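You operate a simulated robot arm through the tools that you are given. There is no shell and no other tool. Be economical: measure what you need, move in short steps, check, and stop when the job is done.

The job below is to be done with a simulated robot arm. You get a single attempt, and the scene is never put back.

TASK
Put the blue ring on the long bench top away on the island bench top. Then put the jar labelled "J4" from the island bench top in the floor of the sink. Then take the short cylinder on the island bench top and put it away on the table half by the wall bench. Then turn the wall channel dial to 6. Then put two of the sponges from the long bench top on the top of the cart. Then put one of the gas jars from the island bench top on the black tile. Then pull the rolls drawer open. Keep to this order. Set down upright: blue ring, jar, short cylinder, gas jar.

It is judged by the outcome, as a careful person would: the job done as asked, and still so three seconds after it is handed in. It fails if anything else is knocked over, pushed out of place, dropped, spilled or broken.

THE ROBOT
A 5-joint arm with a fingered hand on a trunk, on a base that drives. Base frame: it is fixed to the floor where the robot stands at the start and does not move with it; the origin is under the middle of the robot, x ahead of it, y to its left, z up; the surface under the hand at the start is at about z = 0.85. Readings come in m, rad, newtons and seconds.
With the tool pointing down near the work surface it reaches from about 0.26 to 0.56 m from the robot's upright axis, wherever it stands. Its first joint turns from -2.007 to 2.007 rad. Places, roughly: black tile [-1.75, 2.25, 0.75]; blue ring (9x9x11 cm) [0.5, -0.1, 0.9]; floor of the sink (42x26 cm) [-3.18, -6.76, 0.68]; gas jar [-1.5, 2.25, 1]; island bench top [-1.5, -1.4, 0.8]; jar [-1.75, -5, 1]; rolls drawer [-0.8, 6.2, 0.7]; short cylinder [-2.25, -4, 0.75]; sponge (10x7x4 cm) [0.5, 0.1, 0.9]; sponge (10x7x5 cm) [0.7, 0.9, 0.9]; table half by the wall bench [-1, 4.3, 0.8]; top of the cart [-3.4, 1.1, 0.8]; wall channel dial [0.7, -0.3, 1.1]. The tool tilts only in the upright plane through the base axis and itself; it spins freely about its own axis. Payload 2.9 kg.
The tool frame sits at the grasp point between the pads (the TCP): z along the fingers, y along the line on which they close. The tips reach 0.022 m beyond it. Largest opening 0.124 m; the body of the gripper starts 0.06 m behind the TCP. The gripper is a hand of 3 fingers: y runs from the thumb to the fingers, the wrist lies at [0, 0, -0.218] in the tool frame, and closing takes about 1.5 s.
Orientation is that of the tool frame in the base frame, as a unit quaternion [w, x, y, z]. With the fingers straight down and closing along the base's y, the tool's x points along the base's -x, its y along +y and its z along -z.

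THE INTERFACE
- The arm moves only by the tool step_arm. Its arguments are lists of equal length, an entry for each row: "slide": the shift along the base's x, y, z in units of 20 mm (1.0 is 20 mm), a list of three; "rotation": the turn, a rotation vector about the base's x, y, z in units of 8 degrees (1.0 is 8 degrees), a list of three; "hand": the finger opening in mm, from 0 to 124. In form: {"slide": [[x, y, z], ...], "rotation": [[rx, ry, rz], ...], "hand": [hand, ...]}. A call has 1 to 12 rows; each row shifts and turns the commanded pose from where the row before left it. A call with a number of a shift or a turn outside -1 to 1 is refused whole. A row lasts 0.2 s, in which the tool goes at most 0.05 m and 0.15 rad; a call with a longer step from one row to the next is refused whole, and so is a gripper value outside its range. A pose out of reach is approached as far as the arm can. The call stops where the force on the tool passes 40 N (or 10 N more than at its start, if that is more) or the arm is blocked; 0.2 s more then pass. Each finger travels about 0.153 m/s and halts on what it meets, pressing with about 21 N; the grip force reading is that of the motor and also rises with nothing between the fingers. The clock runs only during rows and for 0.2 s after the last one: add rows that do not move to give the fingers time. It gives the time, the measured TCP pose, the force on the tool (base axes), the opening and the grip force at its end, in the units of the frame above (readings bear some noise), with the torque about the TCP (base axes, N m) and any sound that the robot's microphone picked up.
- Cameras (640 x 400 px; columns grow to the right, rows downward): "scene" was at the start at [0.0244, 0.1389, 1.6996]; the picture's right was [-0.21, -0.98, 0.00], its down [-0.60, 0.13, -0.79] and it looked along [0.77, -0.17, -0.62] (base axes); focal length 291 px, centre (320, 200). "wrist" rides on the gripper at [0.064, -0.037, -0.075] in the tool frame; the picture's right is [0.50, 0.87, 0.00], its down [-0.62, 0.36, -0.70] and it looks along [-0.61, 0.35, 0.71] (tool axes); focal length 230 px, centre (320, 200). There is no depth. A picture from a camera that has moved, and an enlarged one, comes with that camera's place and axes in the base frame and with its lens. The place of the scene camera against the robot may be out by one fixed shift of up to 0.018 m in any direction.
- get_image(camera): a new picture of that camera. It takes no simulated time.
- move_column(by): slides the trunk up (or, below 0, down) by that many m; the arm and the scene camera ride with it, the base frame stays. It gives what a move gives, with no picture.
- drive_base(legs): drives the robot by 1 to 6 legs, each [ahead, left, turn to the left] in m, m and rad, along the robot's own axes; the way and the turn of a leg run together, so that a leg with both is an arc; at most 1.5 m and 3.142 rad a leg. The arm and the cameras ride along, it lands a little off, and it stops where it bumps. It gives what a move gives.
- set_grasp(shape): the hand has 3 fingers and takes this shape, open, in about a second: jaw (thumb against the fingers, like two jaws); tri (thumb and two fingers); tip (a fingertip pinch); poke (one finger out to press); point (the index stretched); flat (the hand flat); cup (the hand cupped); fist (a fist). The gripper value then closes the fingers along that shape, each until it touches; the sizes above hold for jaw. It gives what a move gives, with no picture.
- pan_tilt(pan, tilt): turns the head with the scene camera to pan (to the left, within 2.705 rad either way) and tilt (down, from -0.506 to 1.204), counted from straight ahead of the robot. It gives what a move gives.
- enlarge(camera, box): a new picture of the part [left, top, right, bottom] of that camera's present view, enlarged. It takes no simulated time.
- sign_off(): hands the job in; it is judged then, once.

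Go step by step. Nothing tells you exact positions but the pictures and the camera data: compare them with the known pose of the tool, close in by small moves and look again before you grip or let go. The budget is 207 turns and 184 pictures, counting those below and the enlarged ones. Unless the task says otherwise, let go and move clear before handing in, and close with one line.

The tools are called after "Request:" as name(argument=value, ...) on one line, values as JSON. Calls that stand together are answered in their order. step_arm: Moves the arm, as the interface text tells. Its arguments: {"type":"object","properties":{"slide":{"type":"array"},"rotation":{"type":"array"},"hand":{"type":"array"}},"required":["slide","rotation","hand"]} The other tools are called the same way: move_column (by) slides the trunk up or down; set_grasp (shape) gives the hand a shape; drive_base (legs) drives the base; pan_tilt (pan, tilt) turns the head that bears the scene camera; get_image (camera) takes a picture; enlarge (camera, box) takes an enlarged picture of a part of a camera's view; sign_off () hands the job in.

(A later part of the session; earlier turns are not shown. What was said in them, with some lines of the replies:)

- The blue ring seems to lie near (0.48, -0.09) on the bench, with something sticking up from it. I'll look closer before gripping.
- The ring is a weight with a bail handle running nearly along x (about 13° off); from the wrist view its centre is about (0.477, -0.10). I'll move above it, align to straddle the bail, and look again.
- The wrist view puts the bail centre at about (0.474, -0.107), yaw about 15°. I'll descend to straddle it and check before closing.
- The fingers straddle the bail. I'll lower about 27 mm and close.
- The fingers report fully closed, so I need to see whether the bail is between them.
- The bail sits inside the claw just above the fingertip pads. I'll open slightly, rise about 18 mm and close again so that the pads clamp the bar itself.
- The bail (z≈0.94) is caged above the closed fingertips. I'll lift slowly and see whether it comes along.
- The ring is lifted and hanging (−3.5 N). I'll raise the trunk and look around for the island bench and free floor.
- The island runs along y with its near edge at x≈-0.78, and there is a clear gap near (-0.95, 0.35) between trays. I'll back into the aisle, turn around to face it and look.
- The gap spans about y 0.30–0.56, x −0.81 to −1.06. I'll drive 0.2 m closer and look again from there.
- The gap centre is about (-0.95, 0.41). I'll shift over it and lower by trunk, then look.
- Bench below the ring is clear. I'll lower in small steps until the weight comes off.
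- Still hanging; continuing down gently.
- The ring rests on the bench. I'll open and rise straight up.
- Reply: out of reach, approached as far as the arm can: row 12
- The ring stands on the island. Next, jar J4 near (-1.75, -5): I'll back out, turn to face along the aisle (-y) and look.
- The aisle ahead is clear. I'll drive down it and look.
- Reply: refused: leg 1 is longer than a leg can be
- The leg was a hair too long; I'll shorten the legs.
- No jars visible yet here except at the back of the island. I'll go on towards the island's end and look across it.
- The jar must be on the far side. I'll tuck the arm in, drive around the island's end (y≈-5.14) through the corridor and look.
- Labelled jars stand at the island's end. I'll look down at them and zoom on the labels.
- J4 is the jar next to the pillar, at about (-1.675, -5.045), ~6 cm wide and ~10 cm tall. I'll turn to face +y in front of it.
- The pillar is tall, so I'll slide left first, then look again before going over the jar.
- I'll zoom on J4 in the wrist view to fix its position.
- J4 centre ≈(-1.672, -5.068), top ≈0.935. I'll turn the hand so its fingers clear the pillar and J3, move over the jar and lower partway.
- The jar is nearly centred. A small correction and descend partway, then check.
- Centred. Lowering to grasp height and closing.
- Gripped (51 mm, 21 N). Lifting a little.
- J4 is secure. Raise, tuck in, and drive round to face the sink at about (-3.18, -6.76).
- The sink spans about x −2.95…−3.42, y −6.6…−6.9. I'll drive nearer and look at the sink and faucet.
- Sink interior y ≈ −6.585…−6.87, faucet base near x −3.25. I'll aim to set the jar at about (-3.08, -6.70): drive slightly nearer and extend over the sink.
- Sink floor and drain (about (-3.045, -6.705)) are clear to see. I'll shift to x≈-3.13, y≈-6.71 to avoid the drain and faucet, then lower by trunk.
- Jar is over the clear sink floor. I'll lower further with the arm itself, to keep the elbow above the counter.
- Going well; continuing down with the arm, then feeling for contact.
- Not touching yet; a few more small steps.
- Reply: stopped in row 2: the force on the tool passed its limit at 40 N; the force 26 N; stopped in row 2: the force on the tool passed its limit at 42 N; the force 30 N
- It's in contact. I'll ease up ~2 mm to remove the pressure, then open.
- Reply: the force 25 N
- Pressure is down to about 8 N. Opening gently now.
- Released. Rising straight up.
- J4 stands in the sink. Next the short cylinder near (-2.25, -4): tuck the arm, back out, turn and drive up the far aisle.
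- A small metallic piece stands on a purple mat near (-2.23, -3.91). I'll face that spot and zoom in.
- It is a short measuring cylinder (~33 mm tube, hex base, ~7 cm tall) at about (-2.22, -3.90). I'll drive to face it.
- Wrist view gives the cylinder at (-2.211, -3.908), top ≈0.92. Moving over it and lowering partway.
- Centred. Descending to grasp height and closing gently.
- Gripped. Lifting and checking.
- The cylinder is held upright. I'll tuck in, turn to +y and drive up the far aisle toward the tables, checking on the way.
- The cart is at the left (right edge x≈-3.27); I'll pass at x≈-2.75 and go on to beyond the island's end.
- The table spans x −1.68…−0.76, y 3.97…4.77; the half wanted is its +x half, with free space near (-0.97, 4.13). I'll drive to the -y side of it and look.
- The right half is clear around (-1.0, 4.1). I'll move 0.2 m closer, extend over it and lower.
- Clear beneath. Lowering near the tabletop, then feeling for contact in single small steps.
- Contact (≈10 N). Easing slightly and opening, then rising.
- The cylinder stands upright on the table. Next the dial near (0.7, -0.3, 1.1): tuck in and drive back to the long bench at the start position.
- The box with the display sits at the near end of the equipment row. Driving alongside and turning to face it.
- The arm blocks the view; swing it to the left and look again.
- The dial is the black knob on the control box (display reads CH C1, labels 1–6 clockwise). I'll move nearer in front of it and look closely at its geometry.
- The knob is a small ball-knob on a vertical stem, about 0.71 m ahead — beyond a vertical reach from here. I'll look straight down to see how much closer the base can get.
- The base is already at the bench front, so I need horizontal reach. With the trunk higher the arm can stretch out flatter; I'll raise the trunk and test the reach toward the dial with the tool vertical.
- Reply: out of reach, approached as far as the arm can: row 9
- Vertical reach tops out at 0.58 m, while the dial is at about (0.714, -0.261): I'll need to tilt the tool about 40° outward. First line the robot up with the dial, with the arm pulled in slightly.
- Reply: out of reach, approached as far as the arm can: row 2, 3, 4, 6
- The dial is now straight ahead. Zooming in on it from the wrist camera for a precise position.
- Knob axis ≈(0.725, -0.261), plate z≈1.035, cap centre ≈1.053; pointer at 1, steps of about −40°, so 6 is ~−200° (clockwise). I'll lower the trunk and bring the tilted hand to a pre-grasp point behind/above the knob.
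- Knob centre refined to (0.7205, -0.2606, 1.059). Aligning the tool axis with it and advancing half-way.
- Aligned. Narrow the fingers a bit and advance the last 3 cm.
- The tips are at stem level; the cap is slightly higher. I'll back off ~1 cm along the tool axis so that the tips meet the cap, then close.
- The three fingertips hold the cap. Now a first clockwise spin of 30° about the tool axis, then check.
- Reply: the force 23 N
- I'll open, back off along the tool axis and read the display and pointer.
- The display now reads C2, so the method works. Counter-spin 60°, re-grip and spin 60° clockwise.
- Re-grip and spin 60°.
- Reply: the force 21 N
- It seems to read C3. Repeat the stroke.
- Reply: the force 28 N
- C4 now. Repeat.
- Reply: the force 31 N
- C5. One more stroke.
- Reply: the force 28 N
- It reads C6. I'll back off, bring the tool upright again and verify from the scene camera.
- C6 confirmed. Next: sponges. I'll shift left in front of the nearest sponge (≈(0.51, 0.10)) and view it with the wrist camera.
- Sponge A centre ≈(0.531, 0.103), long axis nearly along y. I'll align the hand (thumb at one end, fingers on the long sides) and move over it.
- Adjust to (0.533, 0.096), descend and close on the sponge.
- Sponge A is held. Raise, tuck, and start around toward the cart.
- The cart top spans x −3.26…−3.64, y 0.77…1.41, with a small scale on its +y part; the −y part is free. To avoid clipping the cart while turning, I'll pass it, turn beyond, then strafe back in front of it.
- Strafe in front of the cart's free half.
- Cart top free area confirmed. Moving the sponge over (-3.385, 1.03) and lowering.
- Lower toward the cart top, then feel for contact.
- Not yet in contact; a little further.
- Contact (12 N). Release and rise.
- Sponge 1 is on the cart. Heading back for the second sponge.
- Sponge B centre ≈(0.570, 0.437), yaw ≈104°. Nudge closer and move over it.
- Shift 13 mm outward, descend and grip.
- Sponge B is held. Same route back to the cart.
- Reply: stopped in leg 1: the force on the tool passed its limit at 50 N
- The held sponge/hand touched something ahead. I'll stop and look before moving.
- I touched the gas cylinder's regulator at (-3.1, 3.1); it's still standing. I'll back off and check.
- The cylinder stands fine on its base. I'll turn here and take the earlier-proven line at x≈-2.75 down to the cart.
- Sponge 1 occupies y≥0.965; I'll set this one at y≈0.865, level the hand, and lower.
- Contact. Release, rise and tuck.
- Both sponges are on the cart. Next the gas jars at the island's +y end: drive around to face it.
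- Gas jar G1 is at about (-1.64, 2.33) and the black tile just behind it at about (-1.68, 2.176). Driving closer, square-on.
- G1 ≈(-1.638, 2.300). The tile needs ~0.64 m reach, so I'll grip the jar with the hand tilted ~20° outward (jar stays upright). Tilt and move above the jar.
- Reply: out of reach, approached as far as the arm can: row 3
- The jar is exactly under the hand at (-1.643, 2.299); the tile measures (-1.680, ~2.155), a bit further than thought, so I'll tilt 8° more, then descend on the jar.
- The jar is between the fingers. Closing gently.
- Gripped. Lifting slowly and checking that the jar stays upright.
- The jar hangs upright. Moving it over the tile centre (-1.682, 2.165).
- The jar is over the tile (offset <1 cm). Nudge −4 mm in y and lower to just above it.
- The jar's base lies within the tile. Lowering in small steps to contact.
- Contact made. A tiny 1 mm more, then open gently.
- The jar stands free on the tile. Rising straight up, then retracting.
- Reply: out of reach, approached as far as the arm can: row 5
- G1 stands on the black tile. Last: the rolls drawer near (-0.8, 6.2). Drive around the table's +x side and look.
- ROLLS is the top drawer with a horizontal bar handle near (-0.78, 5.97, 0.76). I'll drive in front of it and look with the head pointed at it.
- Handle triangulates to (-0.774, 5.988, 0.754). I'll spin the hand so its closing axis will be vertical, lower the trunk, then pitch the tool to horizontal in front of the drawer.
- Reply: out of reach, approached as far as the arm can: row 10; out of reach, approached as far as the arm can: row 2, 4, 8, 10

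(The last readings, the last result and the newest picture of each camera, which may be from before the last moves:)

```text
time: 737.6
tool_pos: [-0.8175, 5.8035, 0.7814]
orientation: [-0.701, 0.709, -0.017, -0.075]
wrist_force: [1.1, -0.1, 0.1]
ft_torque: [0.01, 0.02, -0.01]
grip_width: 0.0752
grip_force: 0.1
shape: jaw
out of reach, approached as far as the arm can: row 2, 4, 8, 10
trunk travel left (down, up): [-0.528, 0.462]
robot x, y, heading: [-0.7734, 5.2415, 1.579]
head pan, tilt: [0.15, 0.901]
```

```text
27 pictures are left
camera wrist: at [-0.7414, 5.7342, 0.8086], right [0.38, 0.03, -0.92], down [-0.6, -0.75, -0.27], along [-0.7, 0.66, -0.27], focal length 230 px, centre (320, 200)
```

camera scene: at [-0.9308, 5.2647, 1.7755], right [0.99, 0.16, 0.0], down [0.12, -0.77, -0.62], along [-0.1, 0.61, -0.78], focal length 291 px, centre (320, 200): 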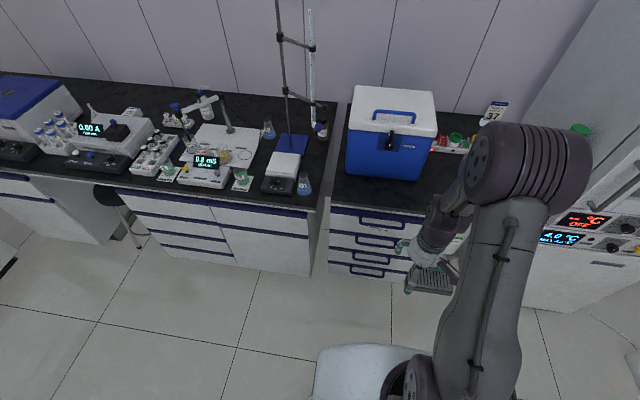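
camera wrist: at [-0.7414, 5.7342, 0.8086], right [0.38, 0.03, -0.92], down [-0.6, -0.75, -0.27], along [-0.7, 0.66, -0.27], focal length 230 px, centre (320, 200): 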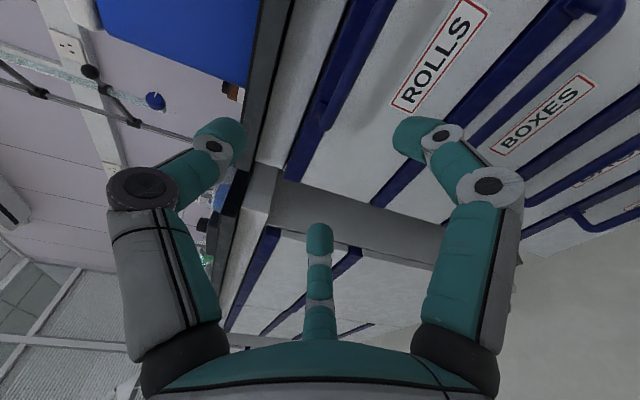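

The tool is horizontal; the ROLLS handle is ahead at z≈0.755. Align laterally and in height (x −0.777, z 0.755), still ~12 cm short of it, and look.

Request:
step_arm(slide=[[0.5, 0.2, -0.3], [0.5, 0.2, -0.3], [0.5, 0.2, -0.3], [0.5, 0.2, -0.3], [0, 0, -0.1], [0, 0, 0]], rotation=[[0, 0, -0.14], [0, 0, -0.14], [0, 0, -0.14], [0, 0, -0.14], [0, 0, 0], [0, 0, 0]], hand=[75, 75, 75, 75, 75, 75])

Request:
get_image(camera="wrist")

Request:
get_image(camera="scene")

```text
time: 739.0
tool_pos: [-0.7773, 5.8199, 0.7536]
orientation: [-0.703, 0.708, -0.046, -0.047]
wrist_force: [1.0, -0.3, -0.3]
ft_torque: [-0.03, -0.01, 0.0]
grip_width: 0.0753
grip_force: 0.0
shape: jaw
trunk travel left (down, up): [-0.528, 0.462]
robot x, y, heading: [-0.7768, 5.2378, 1.581]
head pan, tilt: [0.15, 0.901]
```

```text
26 pictures are left
camera wrist: at [-0.7075, 5.7445, 0.7822], right [0.38, -0.01, -0.92], down [-0.66, -0.71, -0.27], along [-0.65, 0.71, -0.27], focal length 230 px, centre (320, 200)
```

wrist: 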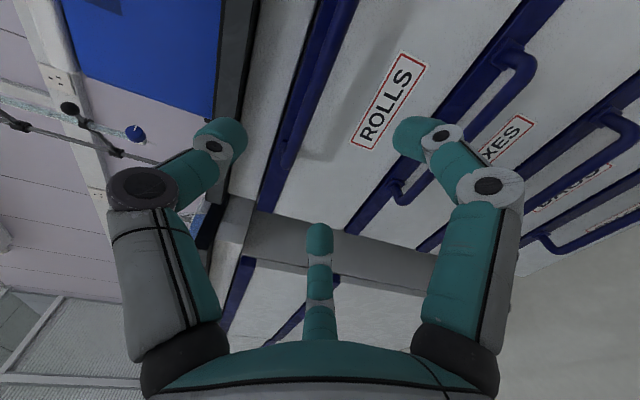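

```text
25 pictures are left
camera scene: at [-0.9309, 5.2647, 1.4154], right [0.99, 0.16, 0.0], down [0.12, -0.77, -0.62], along [-0.1, 0.61, -0.78], focal length 291 px, centre (320, 200)
```

scene: 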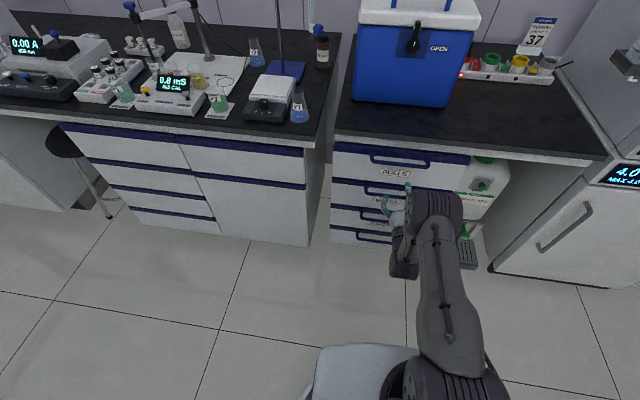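

Request:
enlarge(camera="scene", box=[325, 130, 485, 230])

Request:
enlarge(camera="wrist", box=[220, 0, 460, 220])

```text
4.00 times, centred on (405, 180) of scene
camera zoom: at [-0.9309, 5.2647, 1.4154], right [0.99, 0.16, 0.0], down [0.12, -0.77, -0.62], along [-0.1, 0.61, -0.78], focal length 1166 px, centre (-20, 280)
```

zoom: 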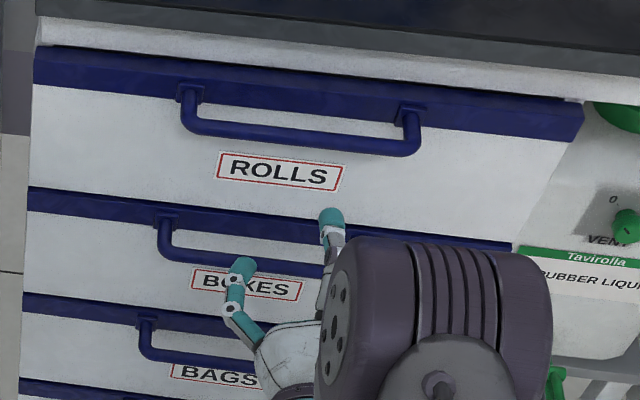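

```text
1.82 times, centred on (340, 110) of wrist
camera zoom: at [-0.7075, 5.7445, 0.7822], right [0.38, -0.01, -0.92], down [-0.66, -0.71, -0.27], along [-0.65, 0.71, -0.27], focal length 418 px, centre (284, 364)
```

zoom: 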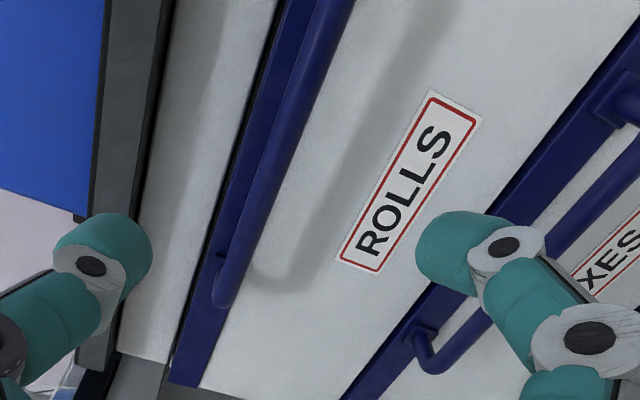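

The bar centre is about (-0.775, 5.956, 0.762). Narrow the fingers a bit and advance most of the way.

Request:
step_arm(slide=[[0.02, 0.9, 0.1], [0.02, 0.9, 0.1], [0.02, 0.9, 0.1], [0.02, 0.9, 0.1], [0, 0.9, 0], [0, 0, 0]], rotation=[[0, 0, 0], [0, 0, 0], [0, 0, 0], [0, 0, 0], [0, 0, 0], [0, 0, 0]], hand=[60, 50, 48, 48, 48, 48])

Request:
get_image(camera="wrist")

Request:
enlarge(camera="scene", box=[325, 110, 485, 210])

```text
time: 740.4
tool_pos: [-0.7782, 5.9109, 0.7609]
orientation: [-0.703, 0.708, -0.046, -0.048]
wrist_force: [0.0, 0.4, -0.4]
ft_torque: [-0.03, 0.01, 0.01]
grip_width: 0.0484
grip_force: 0.0
shape: jaw
trunk travel left (down, up): [-0.528, 0.462]
robot x, y, heading: [-0.7738, 5.2397, 1.582]
head pan, tilt: [0.15, 0.901]
```

```text
22 pictures are left
camera wrist: at [-0.7078, 5.8346, 0.7906], right [0.38, -0.01, -0.92], down [-0.66, -0.71, -0.27], along [-0.65, 0.71, -0.27], focal length 230 px, centre (320, 200)
```

wrist: 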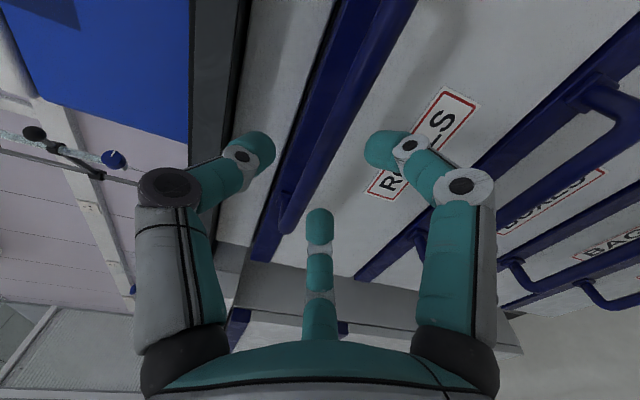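

```text
4.00 times, centred on (405, 160) of scene
camera zoom: at [-0.9309, 5.2647, 1.4154], right [0.99, 0.16, 0.0], down [0.12, -0.77, -0.62], along [-0.1, 0.61, -0.78], focal length 1166 px, centre (-20, 360)
```

zoom: 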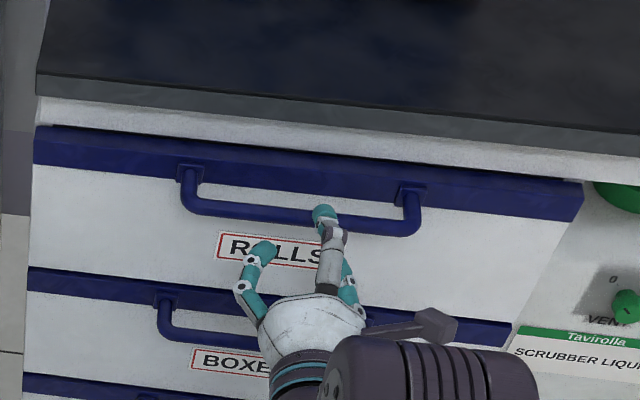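

The thumb is above and the fingers below the bar. Advance ~3.5 cm and close around it.

Request:
step_arm(slide=[[0, 0.6, 0], [0, 0.6, 0], [0, 0.5, 0], [0, 0, 0], [0, 0, 0], [0, 0, 0], [0, 0, 0], [0, 0, 0], [0, 0, 0]], rotation=[[0, 0, 0], [0, 0, 0], [0, 0, 0], [0, 0, 0], [0, 0, 0], [0, 0, 0], [0, 0, 0], [0, 0, 0], [0, 0, 0]], hand=[48, 48, 48, 40, 30, 20, 10, 0, 0])

Request:
get_image(camera="wrist")

Request:
enlarge(camera="scene", box=[325, 110, 485, 210])

```text
time: 742.4
tool_pos: [-0.778, 5.9466, 0.7582]
orientation: [-0.701, 0.71, -0.046, -0.047]
wrist_force: [-2.5, 0.8, -26.5]
ft_torque: [-0.39, -0.4, 0.02]
grip_width: 0.0216
grip_force: 21.1
shape: jaw
trunk travel left (down, up): [-0.528, 0.462]
robot x, y, heading: [-0.7771, 5.2415, 1.576]
head pan, tilt: [0.15, 0.901]
```

```text
20 pictures are left
camera wrist: at [-0.7081, 5.8724, 0.7877], right [0.38, -0.01, -0.92], down [-0.66, -0.71, -0.26], along [-0.65, 0.71, -0.28], focal length 230 px, centre (320, 200)
```

wrist: 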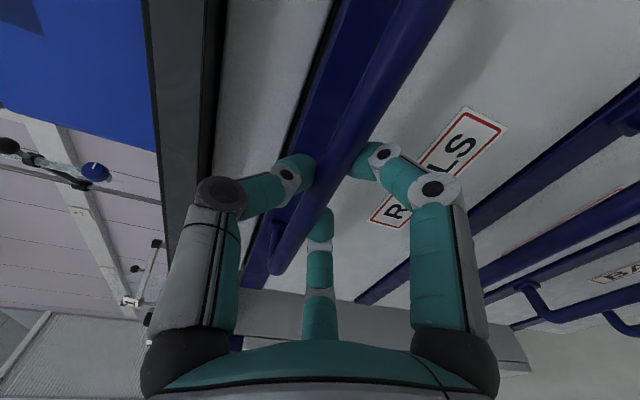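

```text
4.00 times, centred on (405, 160) of scene
camera zoom: at [-0.9314, 5.2708, 1.4152], right [0.99, 0.16, 0.0], down [0.12, -0.78, -0.62], along [-0.1, 0.61, -0.79], focal length 1166 px, centre (-20, 360)
```

zoom: 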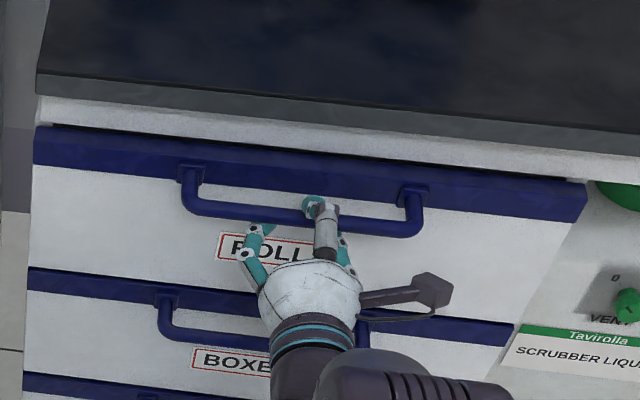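

The bar is gripped. Ease down a few mm to relieve vertical load, then pull back gently.

Request:
step_arm(slide=[[0, 0, -0.2], [0, 0, 0], [0, -0.4, 0], [0, -0.5, 0], [0, -0.6, 0], [0, -0.6, 0], [0, -0.6, 0], [0, 0, 0]], rotation=[[0, 0, 0], [0, 0, 0], [0, 0, 0], [0, 0, 0], [0, 0, 0], [0, 0, 0], [0, 0, 0], [0, 0, 0]], hand=[0, 0, 0, 0, 0, 0, 0, 0])

Request:
enlarge(camera="scene", box=[300, 100, 500, 225])

```text
time: 744.2
tool_pos: [-0.7766, 5.8912, 0.7568]
orientation: [-0.702, 0.709, -0.045, -0.047]
wrist_force: [-3.4, -1.5, -13.0]
ft_torque: [-0.12, -0.28, -0.04]
grip_width: 0.0204
grip_force: 21.6
shape: jaw
trunk travel left (down, up): [-0.528, 0.462]
robot x, y, heading: [-0.7718, 5.2378, 1.578]
head pan, tilt: [0.15, 0.901]
```

```text
3.20 times, centred on (400, 162) of scene
camera zoom: at [-0.9318, 5.2671, 1.4152], right [0.99, 0.16, 0.0], down [0.12, -0.78, -0.62], along [-0.1, 0.61, -0.78], focal length 932 px, centre (64, 320)
```

zoom: 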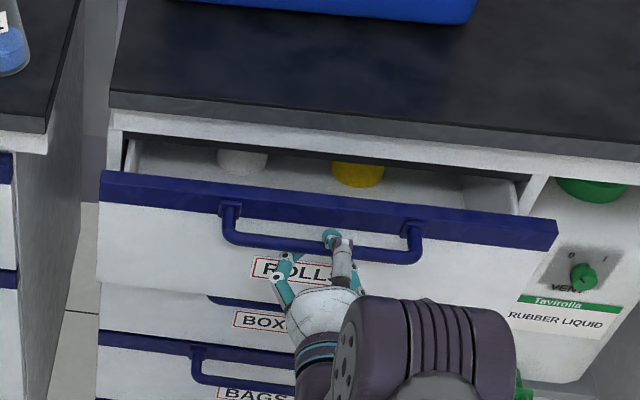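

The drawer is coming open (rolls visible inside). Keep pulling with the arm, then a bit with the base.

Request:
step_arm(slide=[[0, -0.6, 0], [0, -0.6, 0], [0, -0.6, 0], [0, -0.6, 0], [0, -0.6, 0], [0, -0.6, 0], [0, -0.6, 0], [0, -0.6, 0], [0, -0.6, 0], [0, 0, 0]], rotation=[[0, 0, 0], [0, 0, 0], [0, 0, 0], [0, 0, 0], [0, 0, 0], [0, 0, 0], [0, 0, 0], [0, 0, 0], [0, 0, 0], [0, 0, 0]], hand=[0, 0, 0, 0, 0, 0, 0, 0, 0, 0])

Request:
drive_base(legs=[[-0.09, 0, 0]])

Request:
get_image(camera="scene")

```text
time: 746.4
tool_pos: [-0.7768, 5.783, 0.757]
orientation: [-0.702, 0.709, -0.046, -0.047]
wrist_force: [-5.4, 1.2, -15.2]
ft_torque: [-0.15, -0.21, -0.02]
grip_width: 0.0198
grip_force: 21.0
shape: jaw
trunk travel left (down, up): [-0.528, 0.462]
robot x, y, heading: [-0.7754, 5.241, 1.58]
head pan, tilt: [0.15, 0.901]
```

```text
time: 747.5
tool_pos: [-0.776, 5.6925, 0.7572]
orientation: [-0.701, 0.71, -0.046, -0.047]
wrist_force: [-3.2, 0.9, -20.1]
ft_torque: [0.12, -0.45, 0.03]
grip_width: 0.0158
grip_force: 20.6
shape: jaw
trunk travel left (down, up): [-0.528, 0.462]
robot x, y, heading: [-0.7756, 5.1482, 1.583]
head pan, tilt: [0.15, 0.901]
```

```text
17 pictures are left
camera scene: at [-0.9309, 5.1768, 1.4152], right [0.99, 0.16, 0.0], down [0.12, -0.78, -0.62], along [-0.1, 0.61, -0.78], focal length 291 px, centre (320, 200)
```

scene: 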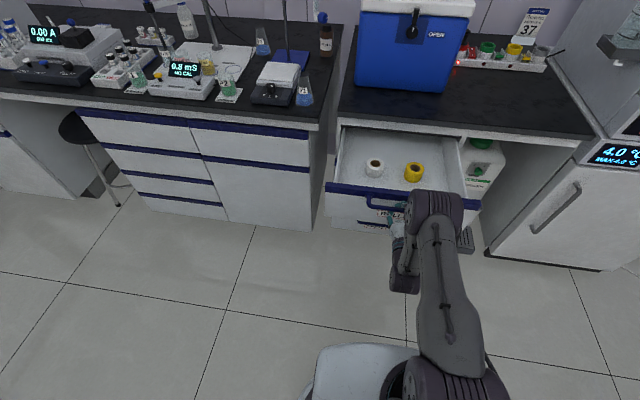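

The drawer is open by ~25 cm. A little more with the arm, then release and back away.

Request:
step_arm(slide=[[0, -0.6, 0], [0, -0.6, 0], [0, -0.6, 0], [0, -0.6, 0], [0, 0, 0]], rotation=[[0, 0, 0], [0, 0, 0], [0, 0, 0], [0, 0, 0], [0, 0, 0]], hand=[0, 0, 0, 0, 0])

Request:
step_arm(slide=[[0, 0, 0], [0, 0, 0], [0, 0, 0], [0, 0, 0], [0, 0, 0], [0, 0, 0]], rotation=[[0, 0, 0], [0, 0, 0], [0, 0, 0], [0, 0, 0], [0, 0, 0], [0, 0, 0]], hand=[20, 35, 50, 62, 62, 62])

Request:
get_image(camera="wrist")

```text
time: 748.7
tool_pos: [-0.7762, 5.6552, 0.7563]
orientation: [-0.7, 0.711, -0.046, -0.046]
wrist_force: [-2.1, 0.0, -17.3]
ft_torque: [0.1, -0.43, -0.07]
grip_width: 0.0157
grip_force: 21.1
shape: jaw
out of reach, approached as far as the arm can: row 4
trunk travel left (down, up): [-0.528, 0.462]
robot x, y, heading: [-0.772, 5.1524, 1.583]
head pan, tilt: [0.15, 0.901]
```

```text
time: 750.1
tool_pos: [-0.7756, 5.6538, 0.7583]
orientation: [-0.702, 0.709, -0.045, -0.046]
wrist_force: [-0.4, -1.0, -0.4]
ft_torque: [-0.02, 0.0, -0.02]
grip_width: 0.0616
grip_force: 0.0
shape: jaw
trunk travel left (down, up): [-0.528, 0.462]
robot x, y, heading: [-0.772, 5.1496, 1.579]
head pan, tilt: [0.15, 0.901]
```

```text
16 pictures are left
camera wrist: at [-0.7063, 5.5789, 0.7866], right [0.38, -0.01, -0.92], down [-0.66, -0.71, -0.27], along [-0.65, 0.71, -0.28], focal length 230 px, centre (320, 200)
```

wrist: 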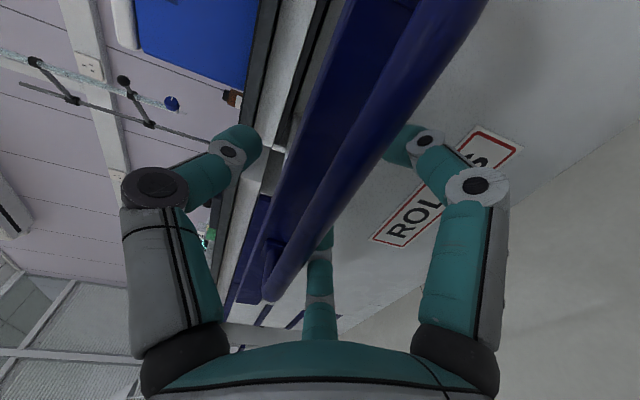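

The fingers are clear of the bar. Back the base 3.5 cm (table behind limits it), then retract the arm while pitching it down.

Request:
drive_base(legs=[[-0.035, 0, 0]])

Request:
step_arm(slide=[[0, -0.4, 0], [0, -0.5, 0.1], [0, -0.5, 0.1], [0, -0.5, 0.1], [0, -0.5, 0.1], [0, -0.5, 0.2], [0, -0.5, 0.2], [0, -0.5, 0.2]], rotation=[[0, 0, 0], [-0.7, 0, 0], [-0.7, 0, 0], [-0.7, 0, 0], [-0.7, 0, 0], [-0.7, 0, 0], [-0.7, 0, 0], [-0.7, 0, 0]], hand=[66, 66, 66, 66, 66, 66, 66, 66])

Request:
get_image(camera="scene")

```text
time: 750.9
tool_pos: [-0.7761, 5.6169, 0.7591]
orientation: [-0.702, 0.709, -0.045, -0.048]
wrist_force: [-0.2, -0.2, 0.5]
ft_torque: [-0.02, -0.04, 0.01]
grip_width: 0.0614
grip_force: 0.2
shape: jaw
trunk travel left (down, up): [-0.528, 0.462]
robot x, y, heading: [-0.7713, 5.1157, 1.583]
head pan, tilt: [0.15, 0.901]
```

```text
time: 752.7
tool_pos: [-0.777, 5.5498, 0.778]
orientation: [-0.422, 0.904, -0.058, -0.03]
wrist_force: [-0.7, -0.1, 0.1]
ft_torque: [0.01, 0.01, -0.03]
grip_width: 0.0655
grip_force: 0.0
shape: jaw
out of reach, approached as far as the arm can: row 1, 8
trunk travel left (down, up): [-0.528, 0.462]
robot x, y, heading: [-0.7767, 5.1117, 1.579]
head pan, tilt: [0.15, 0.901]
```

```text
15 pictures are left
camera scene: at [-0.9299, 5.1387, 1.4154], right [0.99, 0.16, 0.0], down [0.12, -0.77, -0.62], along [-0.1, 0.61, -0.78], focal length 291 px, centre (320, 200)
```

scene: 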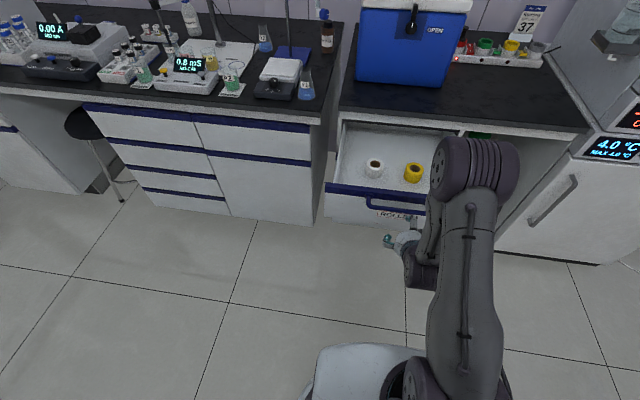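

The hand is clear and the drawer stays open. A final glance back at the table for the short cylinder and the island.

Request:
move_column(by=0.25)

Request:
pan_tilt(pan=2.7, tilt=0.5)

Request:
get_image(camera="scene")

```text
time: 755.3
tool_pos: [-0.7756, 5.5506, 1.0281]
orientation: [-0.424, 0.903, -0.059, -0.028]
wrist_force: [0.4, -0.3, 1.2]
ft_torque: [-0.01, 0.06, 0.05]
grip_width: 0.0653
grip_force: 0.1
shape: jaw
trunk travel left (down, up): [-0.778, 0.212]
robot x, y, heading: [-0.7719, 5.1138, 1.578]
head pan, tilt: [0.15, 0.901]
```

```text
time: 757.6
tool_pos: [-0.7766, 5.5523, 1.0283]
orientation: [-0.424, 0.903, -0.059, -0.03]
wrist_force: [0.2, -0.5, -0.1]
ft_torque: [-0.01, -0.01, 0.01]
grip_width: 0.0653
grip_force: 0.1
shape: jaw
trunk travel left (down, up): [-0.778, 0.212]
robot x, y, heading: [-0.7765, 5.1134, 1.578]
head pan, tilt: [2.7, 0.499]
```

```text
14 pictures are left
camera scene: at [-0.9562, 4.982, 1.6993], right [-0.91, 0.42, 0.0], down [0.2, 0.43, -0.88], along [-0.37, -0.8, -0.48], focal length 291 px, centre (320, 200)
```

scene: 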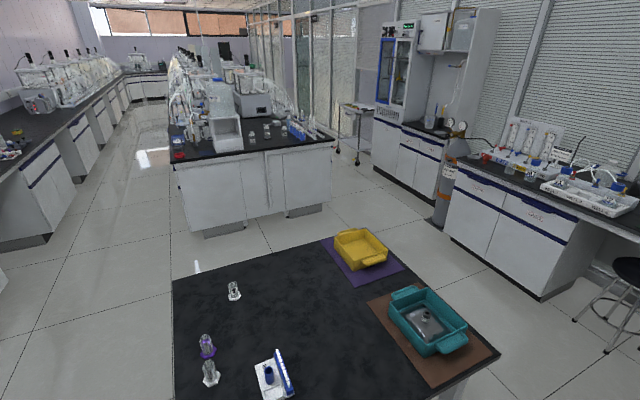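

The short cylinder is standing on the table, the gas cylinder I brushed is still upright, and the drawer is open. Handing in now.

Request:
sign_off()

```text
The job is handed in.
```

All seven steps were done in the order given and the job is handed in: ring on the island, J4 in the sink, short cylinder on the table half by the wall bench, dial at 6, two sponges on the cart, gas jar G1 on the black tile and the rolls drawer open. On one trip to the cart the hand bumped the regulator of the gas cylinder standing by the wall; the cylinder stayed upright.
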